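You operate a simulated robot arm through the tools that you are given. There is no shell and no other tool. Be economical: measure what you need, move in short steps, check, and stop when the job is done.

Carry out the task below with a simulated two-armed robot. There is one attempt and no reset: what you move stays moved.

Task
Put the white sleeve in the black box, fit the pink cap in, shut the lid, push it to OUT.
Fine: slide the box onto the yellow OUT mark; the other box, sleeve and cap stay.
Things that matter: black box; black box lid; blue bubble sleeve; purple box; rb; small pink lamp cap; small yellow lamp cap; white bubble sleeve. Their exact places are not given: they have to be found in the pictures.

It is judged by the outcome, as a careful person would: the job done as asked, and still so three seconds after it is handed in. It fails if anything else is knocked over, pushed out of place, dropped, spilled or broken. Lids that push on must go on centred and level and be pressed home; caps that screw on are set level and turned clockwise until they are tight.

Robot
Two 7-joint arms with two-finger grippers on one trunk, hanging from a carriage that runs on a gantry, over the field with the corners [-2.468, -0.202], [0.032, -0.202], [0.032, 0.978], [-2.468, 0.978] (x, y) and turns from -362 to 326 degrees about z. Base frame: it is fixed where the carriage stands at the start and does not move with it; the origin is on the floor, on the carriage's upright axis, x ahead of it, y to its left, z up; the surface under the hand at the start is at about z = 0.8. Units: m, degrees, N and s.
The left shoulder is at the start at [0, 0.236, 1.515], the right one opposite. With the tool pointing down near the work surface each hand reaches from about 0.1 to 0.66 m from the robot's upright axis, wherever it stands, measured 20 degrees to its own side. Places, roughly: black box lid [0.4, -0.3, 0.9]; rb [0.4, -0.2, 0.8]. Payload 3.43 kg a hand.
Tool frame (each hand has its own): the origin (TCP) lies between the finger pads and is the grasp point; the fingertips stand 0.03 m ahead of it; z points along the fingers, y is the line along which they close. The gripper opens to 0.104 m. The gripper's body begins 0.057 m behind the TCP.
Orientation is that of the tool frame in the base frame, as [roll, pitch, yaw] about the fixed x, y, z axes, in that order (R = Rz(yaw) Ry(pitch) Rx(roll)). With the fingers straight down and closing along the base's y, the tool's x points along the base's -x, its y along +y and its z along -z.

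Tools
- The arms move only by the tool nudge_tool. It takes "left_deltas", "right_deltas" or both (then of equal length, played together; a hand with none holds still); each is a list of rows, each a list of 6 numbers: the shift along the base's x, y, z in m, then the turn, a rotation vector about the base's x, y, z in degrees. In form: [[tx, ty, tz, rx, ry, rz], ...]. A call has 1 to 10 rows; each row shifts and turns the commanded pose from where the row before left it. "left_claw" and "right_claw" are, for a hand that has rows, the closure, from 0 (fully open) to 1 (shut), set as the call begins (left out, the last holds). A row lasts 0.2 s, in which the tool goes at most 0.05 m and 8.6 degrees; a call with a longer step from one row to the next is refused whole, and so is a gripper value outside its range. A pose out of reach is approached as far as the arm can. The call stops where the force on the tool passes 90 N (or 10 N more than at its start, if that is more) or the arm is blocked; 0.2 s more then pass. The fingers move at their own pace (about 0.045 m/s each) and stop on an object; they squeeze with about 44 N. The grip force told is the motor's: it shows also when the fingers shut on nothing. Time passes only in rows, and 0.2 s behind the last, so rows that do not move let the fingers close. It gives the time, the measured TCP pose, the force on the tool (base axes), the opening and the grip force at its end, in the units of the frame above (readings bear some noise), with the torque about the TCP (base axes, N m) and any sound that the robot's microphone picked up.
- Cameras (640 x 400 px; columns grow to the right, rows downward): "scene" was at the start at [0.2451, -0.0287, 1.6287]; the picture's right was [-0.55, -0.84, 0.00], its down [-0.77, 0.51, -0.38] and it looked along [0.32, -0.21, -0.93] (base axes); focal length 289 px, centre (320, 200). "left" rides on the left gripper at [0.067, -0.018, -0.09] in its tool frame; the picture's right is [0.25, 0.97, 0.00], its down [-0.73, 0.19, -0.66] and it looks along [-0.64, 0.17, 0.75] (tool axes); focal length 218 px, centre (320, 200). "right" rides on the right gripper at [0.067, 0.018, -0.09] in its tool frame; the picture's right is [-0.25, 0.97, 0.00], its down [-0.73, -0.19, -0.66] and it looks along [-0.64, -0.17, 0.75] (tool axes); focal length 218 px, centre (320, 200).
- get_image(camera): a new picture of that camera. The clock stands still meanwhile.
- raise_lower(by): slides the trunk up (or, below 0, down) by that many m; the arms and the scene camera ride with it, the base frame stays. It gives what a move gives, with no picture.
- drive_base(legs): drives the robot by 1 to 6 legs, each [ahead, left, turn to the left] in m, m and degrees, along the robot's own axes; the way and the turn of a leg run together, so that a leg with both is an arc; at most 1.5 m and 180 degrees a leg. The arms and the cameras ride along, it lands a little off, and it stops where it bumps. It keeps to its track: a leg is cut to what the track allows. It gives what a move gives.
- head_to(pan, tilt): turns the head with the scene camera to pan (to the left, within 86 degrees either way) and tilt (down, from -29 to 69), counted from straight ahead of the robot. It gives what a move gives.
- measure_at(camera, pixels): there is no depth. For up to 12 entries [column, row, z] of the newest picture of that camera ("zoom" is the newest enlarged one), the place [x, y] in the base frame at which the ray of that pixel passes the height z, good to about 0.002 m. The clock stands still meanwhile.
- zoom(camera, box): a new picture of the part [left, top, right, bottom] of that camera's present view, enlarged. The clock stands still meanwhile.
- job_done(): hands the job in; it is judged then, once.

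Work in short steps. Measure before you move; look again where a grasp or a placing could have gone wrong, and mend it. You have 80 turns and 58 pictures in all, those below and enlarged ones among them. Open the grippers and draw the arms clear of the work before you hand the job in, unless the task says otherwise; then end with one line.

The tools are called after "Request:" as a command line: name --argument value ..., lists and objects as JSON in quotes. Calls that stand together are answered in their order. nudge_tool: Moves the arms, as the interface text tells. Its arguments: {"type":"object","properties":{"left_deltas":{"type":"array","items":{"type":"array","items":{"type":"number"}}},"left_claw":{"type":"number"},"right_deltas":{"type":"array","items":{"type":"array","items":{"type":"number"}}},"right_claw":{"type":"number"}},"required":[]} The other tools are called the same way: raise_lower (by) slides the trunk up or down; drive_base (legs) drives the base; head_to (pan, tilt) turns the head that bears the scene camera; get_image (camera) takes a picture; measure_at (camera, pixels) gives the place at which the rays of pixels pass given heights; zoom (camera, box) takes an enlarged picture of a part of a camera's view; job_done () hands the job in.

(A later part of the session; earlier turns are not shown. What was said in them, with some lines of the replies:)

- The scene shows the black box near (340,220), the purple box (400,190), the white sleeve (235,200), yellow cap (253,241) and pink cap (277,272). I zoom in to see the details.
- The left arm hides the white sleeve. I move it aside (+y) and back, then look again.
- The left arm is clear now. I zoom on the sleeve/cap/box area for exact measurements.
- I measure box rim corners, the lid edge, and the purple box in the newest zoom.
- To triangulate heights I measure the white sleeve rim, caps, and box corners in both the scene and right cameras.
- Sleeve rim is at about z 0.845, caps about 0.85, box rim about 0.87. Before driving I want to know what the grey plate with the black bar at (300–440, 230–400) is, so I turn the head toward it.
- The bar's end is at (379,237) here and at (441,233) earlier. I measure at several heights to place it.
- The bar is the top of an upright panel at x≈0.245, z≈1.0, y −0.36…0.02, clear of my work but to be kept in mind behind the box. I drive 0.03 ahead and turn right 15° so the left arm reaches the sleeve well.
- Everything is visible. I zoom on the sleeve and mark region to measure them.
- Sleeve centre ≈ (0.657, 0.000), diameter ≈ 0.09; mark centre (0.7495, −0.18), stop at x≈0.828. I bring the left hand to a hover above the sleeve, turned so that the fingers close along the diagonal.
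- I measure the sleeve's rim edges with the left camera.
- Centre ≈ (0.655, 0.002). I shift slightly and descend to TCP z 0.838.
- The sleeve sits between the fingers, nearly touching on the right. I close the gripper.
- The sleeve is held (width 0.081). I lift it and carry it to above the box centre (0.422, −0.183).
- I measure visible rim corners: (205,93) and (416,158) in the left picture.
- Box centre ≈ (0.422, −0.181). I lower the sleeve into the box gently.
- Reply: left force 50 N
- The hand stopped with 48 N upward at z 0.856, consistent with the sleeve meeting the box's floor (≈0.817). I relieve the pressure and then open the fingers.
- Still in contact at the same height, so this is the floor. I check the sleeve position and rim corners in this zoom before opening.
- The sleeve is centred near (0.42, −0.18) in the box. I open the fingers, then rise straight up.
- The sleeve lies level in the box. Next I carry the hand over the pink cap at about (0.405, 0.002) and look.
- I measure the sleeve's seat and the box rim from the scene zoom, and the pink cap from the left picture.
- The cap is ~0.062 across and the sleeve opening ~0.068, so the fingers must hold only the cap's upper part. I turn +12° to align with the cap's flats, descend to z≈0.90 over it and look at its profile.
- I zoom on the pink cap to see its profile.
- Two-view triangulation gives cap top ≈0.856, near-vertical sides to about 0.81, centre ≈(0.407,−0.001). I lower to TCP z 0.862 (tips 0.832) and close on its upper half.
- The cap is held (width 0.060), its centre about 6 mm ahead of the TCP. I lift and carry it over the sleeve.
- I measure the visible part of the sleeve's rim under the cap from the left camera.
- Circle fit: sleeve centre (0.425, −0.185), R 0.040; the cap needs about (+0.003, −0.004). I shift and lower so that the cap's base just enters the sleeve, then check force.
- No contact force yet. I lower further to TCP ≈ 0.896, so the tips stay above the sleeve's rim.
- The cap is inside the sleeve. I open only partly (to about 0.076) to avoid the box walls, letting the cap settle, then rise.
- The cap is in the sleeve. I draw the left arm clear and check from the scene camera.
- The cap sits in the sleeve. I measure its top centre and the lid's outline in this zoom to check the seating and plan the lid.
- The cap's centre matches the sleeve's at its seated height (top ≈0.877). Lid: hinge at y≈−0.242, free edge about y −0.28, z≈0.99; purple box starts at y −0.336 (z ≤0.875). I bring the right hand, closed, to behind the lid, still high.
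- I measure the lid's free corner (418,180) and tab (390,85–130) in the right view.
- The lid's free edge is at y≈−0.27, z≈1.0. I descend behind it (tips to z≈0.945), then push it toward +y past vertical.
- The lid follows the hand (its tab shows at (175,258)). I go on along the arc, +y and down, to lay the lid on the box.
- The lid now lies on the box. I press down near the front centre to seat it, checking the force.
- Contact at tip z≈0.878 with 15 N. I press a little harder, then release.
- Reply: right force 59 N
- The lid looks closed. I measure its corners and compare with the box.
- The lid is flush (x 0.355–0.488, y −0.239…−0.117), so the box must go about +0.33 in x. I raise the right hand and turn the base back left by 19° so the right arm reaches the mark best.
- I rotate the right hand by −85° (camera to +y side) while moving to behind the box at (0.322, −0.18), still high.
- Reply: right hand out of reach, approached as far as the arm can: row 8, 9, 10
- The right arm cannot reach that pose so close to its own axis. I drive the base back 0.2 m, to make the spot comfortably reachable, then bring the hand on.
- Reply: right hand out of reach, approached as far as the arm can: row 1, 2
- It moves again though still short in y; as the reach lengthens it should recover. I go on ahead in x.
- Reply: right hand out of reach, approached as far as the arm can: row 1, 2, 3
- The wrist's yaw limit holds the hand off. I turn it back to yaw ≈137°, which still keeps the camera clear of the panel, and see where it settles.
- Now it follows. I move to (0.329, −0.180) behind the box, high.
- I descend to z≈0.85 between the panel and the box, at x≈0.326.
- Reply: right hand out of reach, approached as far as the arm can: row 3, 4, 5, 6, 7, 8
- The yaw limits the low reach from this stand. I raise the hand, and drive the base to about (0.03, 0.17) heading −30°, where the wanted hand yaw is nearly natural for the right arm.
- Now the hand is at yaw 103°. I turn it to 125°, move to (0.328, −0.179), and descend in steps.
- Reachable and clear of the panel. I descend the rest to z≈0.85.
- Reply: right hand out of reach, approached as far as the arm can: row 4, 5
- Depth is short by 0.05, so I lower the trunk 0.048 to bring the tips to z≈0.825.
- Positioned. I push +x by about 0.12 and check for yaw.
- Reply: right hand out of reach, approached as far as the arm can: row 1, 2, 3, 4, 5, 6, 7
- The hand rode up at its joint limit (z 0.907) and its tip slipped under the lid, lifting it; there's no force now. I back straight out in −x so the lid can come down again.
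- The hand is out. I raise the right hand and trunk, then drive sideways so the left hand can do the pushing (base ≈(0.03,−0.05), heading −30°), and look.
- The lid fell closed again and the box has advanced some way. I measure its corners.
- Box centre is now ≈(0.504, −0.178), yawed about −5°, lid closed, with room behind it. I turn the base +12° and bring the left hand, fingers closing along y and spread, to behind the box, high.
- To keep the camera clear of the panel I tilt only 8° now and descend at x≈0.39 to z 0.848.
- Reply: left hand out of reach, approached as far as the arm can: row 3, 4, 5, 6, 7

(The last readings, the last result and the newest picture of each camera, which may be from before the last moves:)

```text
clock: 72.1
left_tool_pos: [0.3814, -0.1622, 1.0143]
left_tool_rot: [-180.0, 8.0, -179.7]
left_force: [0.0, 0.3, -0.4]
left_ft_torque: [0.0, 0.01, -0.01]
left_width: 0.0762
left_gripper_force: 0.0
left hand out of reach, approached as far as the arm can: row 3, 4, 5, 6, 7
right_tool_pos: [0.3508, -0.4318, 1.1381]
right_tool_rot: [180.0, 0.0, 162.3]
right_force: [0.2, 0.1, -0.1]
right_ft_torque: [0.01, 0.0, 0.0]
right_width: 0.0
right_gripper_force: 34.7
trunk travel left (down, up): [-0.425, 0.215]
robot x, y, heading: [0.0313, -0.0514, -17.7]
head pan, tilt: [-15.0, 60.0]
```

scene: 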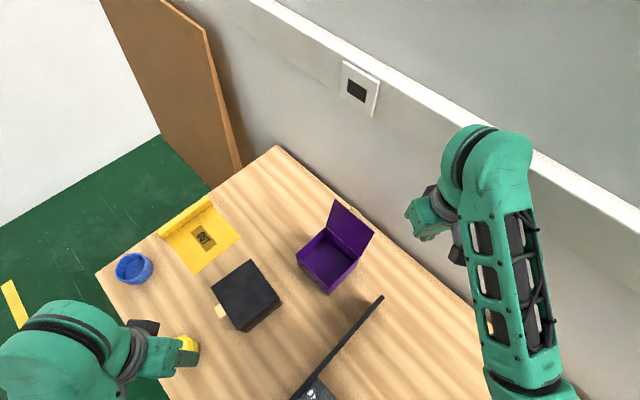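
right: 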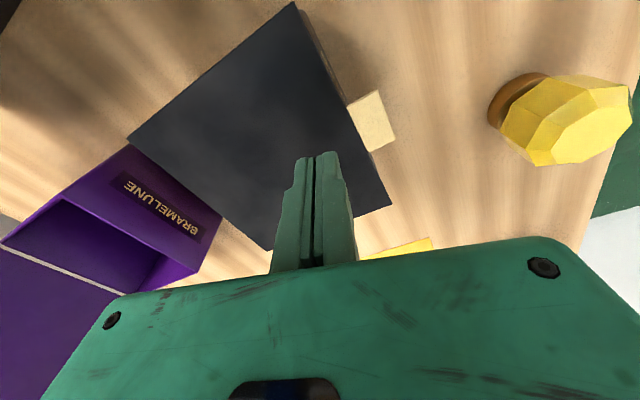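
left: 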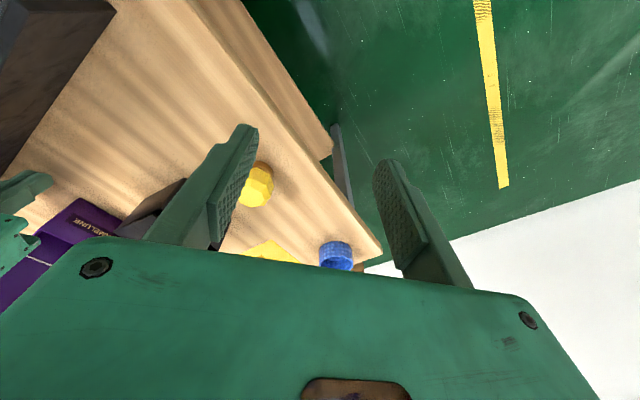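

Not reachable with that arm's yaw either; by symmetry the right arm suits this yaw from heading ≈−10°. I clear the left arm upward and to +y, and re-stand the base at (0.03, 0).

Request:
nudge_tool --left_deltas '[[0, 0, 0.04, 0, 4, -5], [0, 0.01, 0.04, 0, 4, -5], [0, 0.045, 0.01, 0, 0, -5], [0, 0.045, 0, 0, 0, -5], [0, 0.045, 0, 0, 0, -5], [0, 0.045, 0, 0, 0, 0], [0, 0.045, 0, 0, 0, 0], [0, 0.045, 0, 0, 0, 0], [0, 0.04, 0, 0, 0, 0], [0, 0, 0, 0, 0, 0]]' --left_claw 0

Request:
drive_base --legs '[[-0.015, 0.05, 0], [0, 0, 8]]'

```text
clock: 74.3
left_tool_pos: [0.3797, 0.1576, 1.0939]
left_tool_rot: [-179.2, 0.0, 155.3]
left_force: [-0.1, -0.1, 0.0]
left_ft_torque: [0.03, 0.04, 0.0]
left_width: 0.1041
left_gripper_force: 0.1
left hand out of reach, approached as far as the arm can: row 1
right_tool_pos: [0.3501, -0.433, 1.1393]
right_tool_rot: [-179.9, 0.1, 162.3]
right_force: [-0.7, -0.4, 0.1]
right_ft_torque: [0.0, 0.02, -0.03]
right_width: 0.0
right_gripper_force: 34.6
trunk travel left (down, up): [-0.425, 0.215]
robot x, y, heading: [0.0291, -0.0451, -17.7]
head pan, tilt: [-15.0, 60.0]
```

```text
clock: 75.8
left_tool_pos: [0.3502, 0.2558, 1.0938]
left_tool_rot: [-179.3, 0.0, 163.1]
left_force: [0.1, 0.9, -0.4]
left_ft_torque: [-0.01, 0.0, 0.02]
left_width: 0.1039
left_gripper_force: 0.0
right_tool_pos: [0.4007, -0.3321, 1.1375]
right_tool_rot: [-179.9, 0.1, 170.0]
right_force: [-0.3, 0.0, -0.7]
right_ft_torque: [0.02, -0.03, 0.02]
right_width: 0.0002
right_gripper_force: 34.8
trunk travel left (down, up): [-0.425, 0.215]
robot x, y, heading: [0.0314, 0.0048, -10.1]
head pan, tilt: [-15.0, 60.0]
```

The right hand is at (0.401, −0.332). I bring it to (0.388, −0.178), yaw 180, opening to about 0.078, then descend part-way to test the reach.

Request:
nudge_tool --right_deltas '[[-0.003, 0.0385, -0.01, 0, 0, 2.5], [-0.003, 0.0385, -0.02, 0, 0, 2.5], [-0.003, 0.0385, -0.025, 0, 0, 2.5], [-0.003, 0.0385, -0.03, 0, 0, 2.5], [0, 0, -0.035, 0, 0, 0], [0, 0, -0.035, 0, 0, 0], [0, 0, -0.035, 0, 0, 0], [0, 0, 0, 0, 0, 0]]' --right_claw 0.25

```text
clock: 77.6
left_tool_pos: [0.3493, 0.2563, 1.094]
left_tool_rot: [-179.3, 0.1, 163.0]
left_force: [0.3, 0.7, -0.3]
left_ft_torque: [0.01, -0.02, -0.01]
left_width: 0.1038
left_gripper_force: 0.0
right_tool_pos: [0.3867, -0.178, 0.9475]
right_tool_rot: [180.0, 0.2, 179.9]
right_force: [0.8, 0.2, 0.0]
right_ft_torque: [-0.03, 0.0, -0.02]
right_width: 0.078
right_gripper_force: 0.1
trunk travel left (down, up): [-0.425, 0.215]
robot x, y, heading: [0.031, 0.0056, -10.2]
head pan, tilt: [-15.0, 60.0]
```

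Reachable. I descend the last 0.1 to z≈0.848.

Request:
nudge_tool --right_deltas '[[0, 0, -0.035, 0, 0, 0], [0, 0, -0.03, 0, 0, 0], [0, 0, -0.02, 0, 0, 0], [0, 0, -0.015, 0, 0, 0], [0, 0, 0, 0, 0, 0]]'

```text
clock: 78.8
left_tool_pos: [0.3489, 0.2561, 1.0933]
left_tool_rot: [-179.4, 0.1, 163.0]
left_force: [0.2, 0.2, 0.8]
left_ft_torque: [-0.02, 0.05, -0.02]
left_width: 0.1039
left_gripper_force: 0.1
right_tool_pos: [0.3889, -0.1791, 0.8486]
right_tool_rot: [-179.9, 0.2, 180.0]
right_force: [-0.2, 0.3, 0.4]
right_ft_torque: [0.0, 0.03, -0.01]
right_width: 0.0777
right_gripper_force: 0.0
trunk travel left (down, up): [-0.425, 0.215]
robot x, y, heading: [0.0317, 0.0055, -9.9]
head pan, tilt: [-15.0, 60.0]
```

Low behind the box. I push +x by 0.16 in small steps.

Request:
nudge_tool --right_deltas '[[0.02, 0, 0, 0, 0, 0], [0.02, 0, 0, 0, 0, 0], [0.015, 0, 0, 0, 0, 0], [0.015, 0, 0, 0, 0, 0], [0.015, 0, 0, 0, 0, 0], [0.02, 0, 0, 0, 0, 0], [0.02, 0, 0, 0, 0, 0], [0.02, 0, 0, 0, 0, 0], [0.015, 0, 0, 0, 0, 0], [0, 0, 0, 0, 0, 0]]'

Request:
get_image --camera "scene"

```text
clock: 81.0
left_tool_pos: [0.3497, 0.2558, 1.0933]
left_tool_rot: [-179.2, 0.0, 163.0]
left_force: [-0.8, 0.3, 0.0]
left_ft_torque: [0.0, 0.0, 0.01]
left_width: 0.1037
left_gripper_force: 0.1
right_tool_pos: [0.5481, -0.1785, 0.8503]
right_tool_rot: [-179.9, 0.2, -180.0]
right_force: [1.2, 0.2, 0.1]
right_ft_torque: [-0.03, 0.03, -0.02]
right_width: 0.0779
right_gripper_force: 0.1
trunk travel left (down, up): [-0.425, 0.215]
robot x, y, heading: [0.0295, 0.0036, -9.9]
head pan, tilt: [-15.0, 60.0]
```

```text
5 pictures are left
```

scene: 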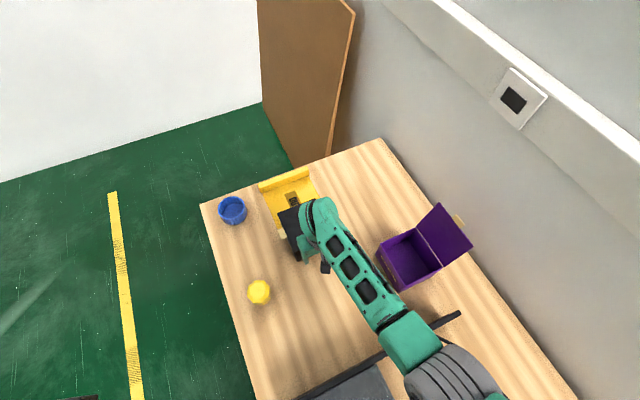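

The box slides well and the right way. I push on 0.105 more, tilting the tool 15° forward for reach.

Request:
nudge_tool --right_deltas '[[0.02, 0, 0, 0, -2.5, 0], [0.02, 0, 0, 0, -2.5, 0], [0.02, 0, 0, 0, -2.5, 0], [0.02, 0, 0, 0, -2.5, 0], [0.015, 0, 0, 0, -2.5, 0], [0.01, 0, 0, 0, -2.5, 0], [0, 0, 0, 0, 0, 0]]'

Request:
zoom --camera "scene" --box '[200, 150, 360, 270]'

```text
clock: 82.6
left_tool_pos: [0.3502, 0.2558, 1.094]
left_tool_rot: [-179.3, -0.1, 163.0]
left_force: [-0.9, 1.5, 0.3]
left_ft_torque: [-0.01, -0.01, 0.0]
left_width: 0.1039
left_gripper_force: 0.0
right_tool_pos: [0.6552, -0.1782, 0.8486]
right_tool_rot: [-179.8, 15.2, 179.9]
right_force: [-0.2, 0.5, -0.2]
right_ft_torque: [0.01, -0.02, -0.02]
right_width: 0.0779
right_gripper_force: 0.0
trunk travel left (down, up): [-0.425, 0.215]
robot x, y, heading: [0.0353, 0.0044, -9.9]
head pan, tilt: [-15.0, 60.0]
```

```text
3.33 times, centred on (280, 210) of scene
```

zoom: 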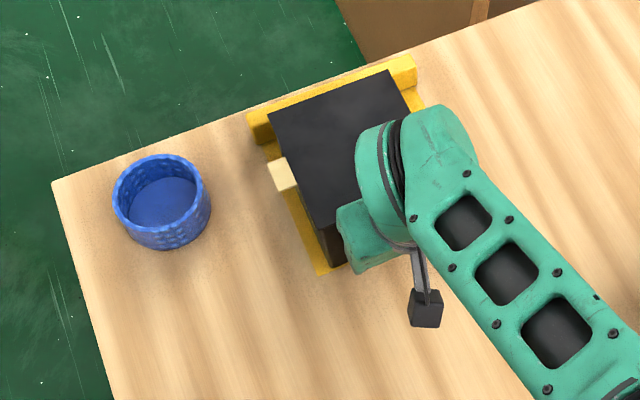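

I measure the box's visible corners against the mark.

Request:
measure_at --camera "zoom" --pixels '[[270, 112, 0.88], [393, 70, 0.88], [322, 232, 0.88], [330, 266, 0.8], [320, 276, 0.8], [413, 90, 0.8], [275, 160, 0.8]]'

```text
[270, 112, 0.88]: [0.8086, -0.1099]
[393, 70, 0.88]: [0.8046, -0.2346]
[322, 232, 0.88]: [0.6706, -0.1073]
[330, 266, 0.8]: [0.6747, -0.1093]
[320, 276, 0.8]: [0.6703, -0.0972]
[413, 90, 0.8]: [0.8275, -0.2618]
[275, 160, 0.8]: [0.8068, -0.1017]
```

The box is on the mark (x 0.672–0.807); I nudge 0.010 more to centre it, then back off and raise the hand.

Request:
nudge_tool --right_deltas '[[0.005, 0, 0, 0, 0, 0], [0.005, 0, 0, 0, 0, 0], [0, 0, 0, 0, 0, 0]]'

Request:
nudge_tool --right_deltas '[[-0.02, 0, 0, 0, 0, 0], [-0.03, 0, 0, 0, 3, 0], [-0.02, 0, 0.02, 0, 4, 0], [0, 0, 0.04, 0, 4, 0], [0, 0, 0.04, 0, 4, 0], [0, 0, 0.04, 0, 0, 0], [-0.03, -0.02, 0.04, 0, 0, 0], [-0.04, -0.02, 0.02, 0, 0, 0], [-0.04, -0.02, 0, 0, 0, 0], [0, 0, 0, 0, 0, 0]]'

Request:
nudge_tool --right_deltas '[[-0.03, -0.035, 0.02, 0, 0, 0], [-0.03, -0.035, 0, 0, 0, 0], [-0.02, -0.04, 0, 0, 0, 0], [0, -0.04, 0, 0, 0, 0], [0, 0, 0, 0, 0, 0]]' --right_claw 0

Request:
get_image --camera "scene"

Request:
zoom --camera "scene" --box '[200, 140, 360, 260]'

```text
clock: 83.4
left_tool_pos: [0.3506, 0.2561, 1.094]
left_tool_rot: [-179.2, -0.1, 163.1]
left_force: [0.1, -0.2, 0.1]
left_ft_torque: [0.02, 0.04, -0.01]
left_width: 0.1043
left_gripper_force: 0.0
right_tool_pos: [0.6541, -0.1788, 0.8501]
right_tool_rot: [-180.0, 15.1, 180.0]
right_force: [0.4, 0.4, 0.3]
right_ft_torque: [0.01, 0.0, 0.0]
right_width: 0.078
right_gripper_force: 0.1
right hand out of reach, approached as far as the arm can: row 1, 2
trunk travel left (down, up): [-0.425, 0.215]
robot x, y, heading: [0.0334, 0.0071, -9.8]
head pan, tilt: [-15.0, 60.0]
```

```text
refused: row 7 steps farther than a row can; nothing moved
```

```text
refused: row 1 steps farther than a row can; nothing moved
```

```text
3 pictures are left
```

scene: 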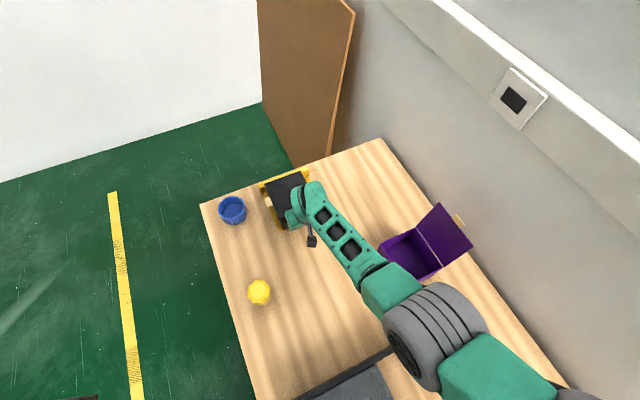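

```text
3.33 times, centred on (280, 200) of scene
```

zoom: 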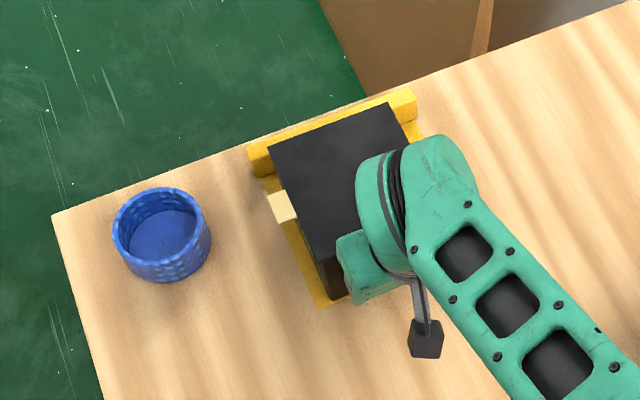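

The arm was at its reach limit, so the box is still at 0.672–0.807. I tilt 8° more with a small advance to gain about 1 cm.

Request:
nudge_tool --right_deltas '[[0.002, 0, 0, 0, -4, 0], [0.004, 0, 0, 0, -4, 0], [0.002, 0, 0, 0, 0, 0], [0, 0, 0, 0, 0, 0]]'

```text
clock: 84.4
left_tool_pos: [0.3505, 0.2555, 1.094]
left_tool_rot: [-179.4, 0.0, 163.1]
left_force: [0.0, 0.3, 0.1]
left_ft_torque: [0.02, 0.01, 0.01]
left_width: 0.104
left_gripper_force: 0.1
right_tool_pos: [0.6641, -0.1782, 0.8519]
right_tool_rot: [-179.9, 23.2, -179.9]
right_force: [1.0, -0.5, 0.5]
right_ft_torque: [0.01, 0.02, 0.05]
right_width: 0.0779
right_gripper_force: 0.1
trunk travel left (down, up): [-0.425, 0.215]
robot x, y, heading: [0.0316, 0.0035, -10.3]
head pan, tilt: [-15.0, 60.0]
```

The box advanced about 1.3 cm more (front ≈0.82). I back off, straighten and rise.

Request:
nudge_tool --right_deltas '[[-0.02, 0, 0, 0, 0, 0], [-0.03, 0, 0, 0, 3, 0], [-0.03, 0, 0.01, 0, 5, 0], [-0.02, 0, 0.03, 0, 5, 0], [0, 0, 0.04, 0, 5, 0], [0, 0, 0.04, 0, 5, 0], [0, 0, 0.045, 0, 0, 0], [-0.03, 0, 0.03, 0, 0, 0], [-0.04, -0.02, 0.01, 0, 0, 0], [0, 0, 0, 0, 0, 0]]'

Request:
nudge_tool --right_deltas '[[-0.03, -0.03, 0, 0, 0, 0], [-0.03, -0.03, 0, 0, 0, 0], [-0.02, -0.04, 0, 0, 0, 0], [-0.02, -0.04, 0, 0, 0, 0], [0, -0.04, 0, 0, 0, 0], [0, 0, 0, 0, 0, 0]]' --right_claw 0

Request:
zoom --camera "scene" --box '[190, 130, 490, 330]'

```text
clock: 86.6
left_tool_pos: [0.3499, 0.256, 1.094]
left_tool_rot: [-179.3, 0.2, 163.0]
left_force: [-0.4, -0.4, -0.6]
left_ft_torque: [-0.02, 0.0, 0.0]
left_width: 0.104
left_gripper_force: 0.1
right_tool_pos: [0.4924, -0.1982, 1.0561]
right_tool_rot: [179.9, 0.2, 180.0]
right_force: [-0.9, -0.2, 0.3]
right_ft_torque: [-0.01, -0.01, -0.03]
right_width: 0.0781
right_gripper_force: 0.0
trunk travel left (down, up): [-0.425, 0.215]
robot x, y, heading: [0.0302, 0.0066, -10.1]
head pan, tilt: [-15.0, 60.0]
```

```text
clock: 88.0
left_tool_pos: [0.35, 0.2567, 1.0937]
left_tool_rot: [-179.3, 0.1, 162.9]
left_force: [-0.5, -0.4, 0.0]
left_ft_torque: [-0.03, 0.0, 0.02]
left_width: 0.1043
left_gripper_force: 0.1
right_tool_pos: [0.3943, -0.3772, 1.0574]
right_tool_rot: [180.0, 0.1, -179.9]
right_force: [0.5, -0.4, 0.0]
right_ft_torque: [-0.02, -0.02, 0.03]
right_width: 0.104
right_gripper_force: 0.2
trunk travel left (down, up): [-0.425, 0.215]
robot x, y, heading: [0.0326, 0.0031, -9.6]
head pan, tilt: [-15.0, 60.0]
```

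```text
2.00 times, centred on (340, 230) of scene
```

zoom: 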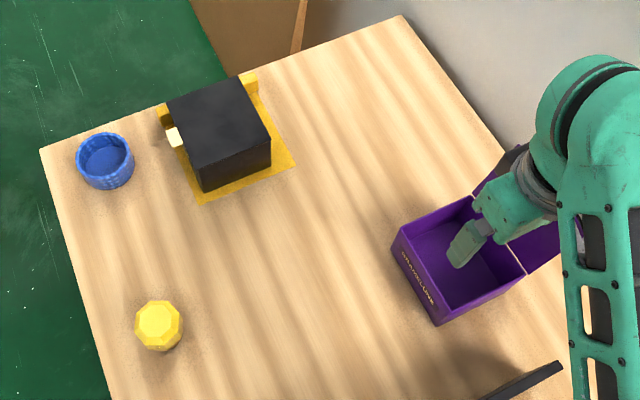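

The box stands on the mark with its lid down and the other things in place. I check that the lid is level by measuring its corners.

Request:
measure_at --camera "zoom" --pixels '[[166, 102, 0.88], [239, 77, 0.88], [271, 137, 0.88], [196, 166, 0.88], [203, 193, 0.8], [270, 164, 0.8], [200, 205, 0.8], [295, 165, 0.8]]'

Request:
zoom --camera "scene" --box '[260, 160, 340, 240]'

```text
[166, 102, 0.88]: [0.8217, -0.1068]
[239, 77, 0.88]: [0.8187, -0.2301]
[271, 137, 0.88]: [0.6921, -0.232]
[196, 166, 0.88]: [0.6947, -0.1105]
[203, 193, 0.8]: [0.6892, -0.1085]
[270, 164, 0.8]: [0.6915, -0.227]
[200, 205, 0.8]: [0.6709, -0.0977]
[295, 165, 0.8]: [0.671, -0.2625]
```

```text
5.00 times, centred on (300, 200) of scene
```

zoom: 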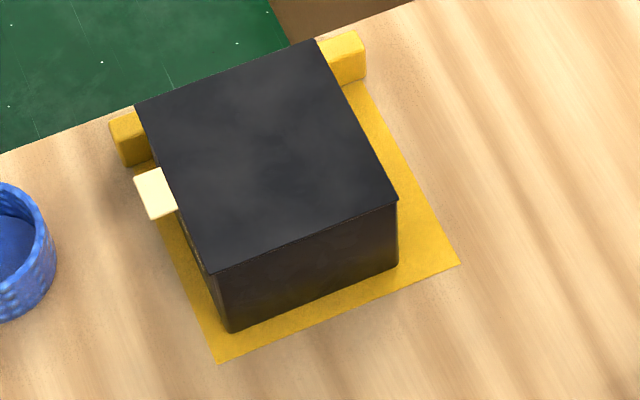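

The lid's outline (0.692–0.82, −0.231…−0.109) is the same size as when pressed shut, level and inside the mark. I raise the right hand well clear of the purple box.

Request:
nudge_tool --right_deltas '[[0, 0, 0.04, 0, 0, 0], [0, 0, 0.04, 0, 0, 0], [0, 0, 0.03, 0, 0, 0], [0, 0, 0, 0, 0, 0]]'

```text
clock: 89.0
left_tool_pos: [0.3503, 0.2569, 1.0951]
left_tool_rot: [-179.3, 0.1, 163.1]
left_force: [0.5, -0.2, 0.1]
left_ft_torque: [-0.04, 0.02, 0.01]
left_width: 0.104
left_gripper_force: 0.0
right_tool_pos: [0.3948, -0.3773, 1.1647]
right_tool_rot: [-179.9, 0.1, -180.0]
right_force: [-0.3, -0.5, -0.2]
right_ft_torque: [-0.02, 0.0, 0.02]
right_width: 0.104
right_gripper_force: 0.0
trunk travel left (down, up): [-0.425, 0.215]
robot x, y, heading: [0.0265, 0.0016, -10.0]
head pan, tilt: [-15.0, 60.0]
```

Both grippers are open and clear, so I hand the job in.

Request:
job_done

```text
The job is handed in.
```

The black box is on the yellow OUT mark with its lid shut and the white sleeve and pink cap inside; the purple box, blue sleeve and yellow cap look unmoved. My first push slipped under the lid and lifted it briefly. It fell shut again and measured level in the last pictures, but I did not press it down a second time or look inside again.
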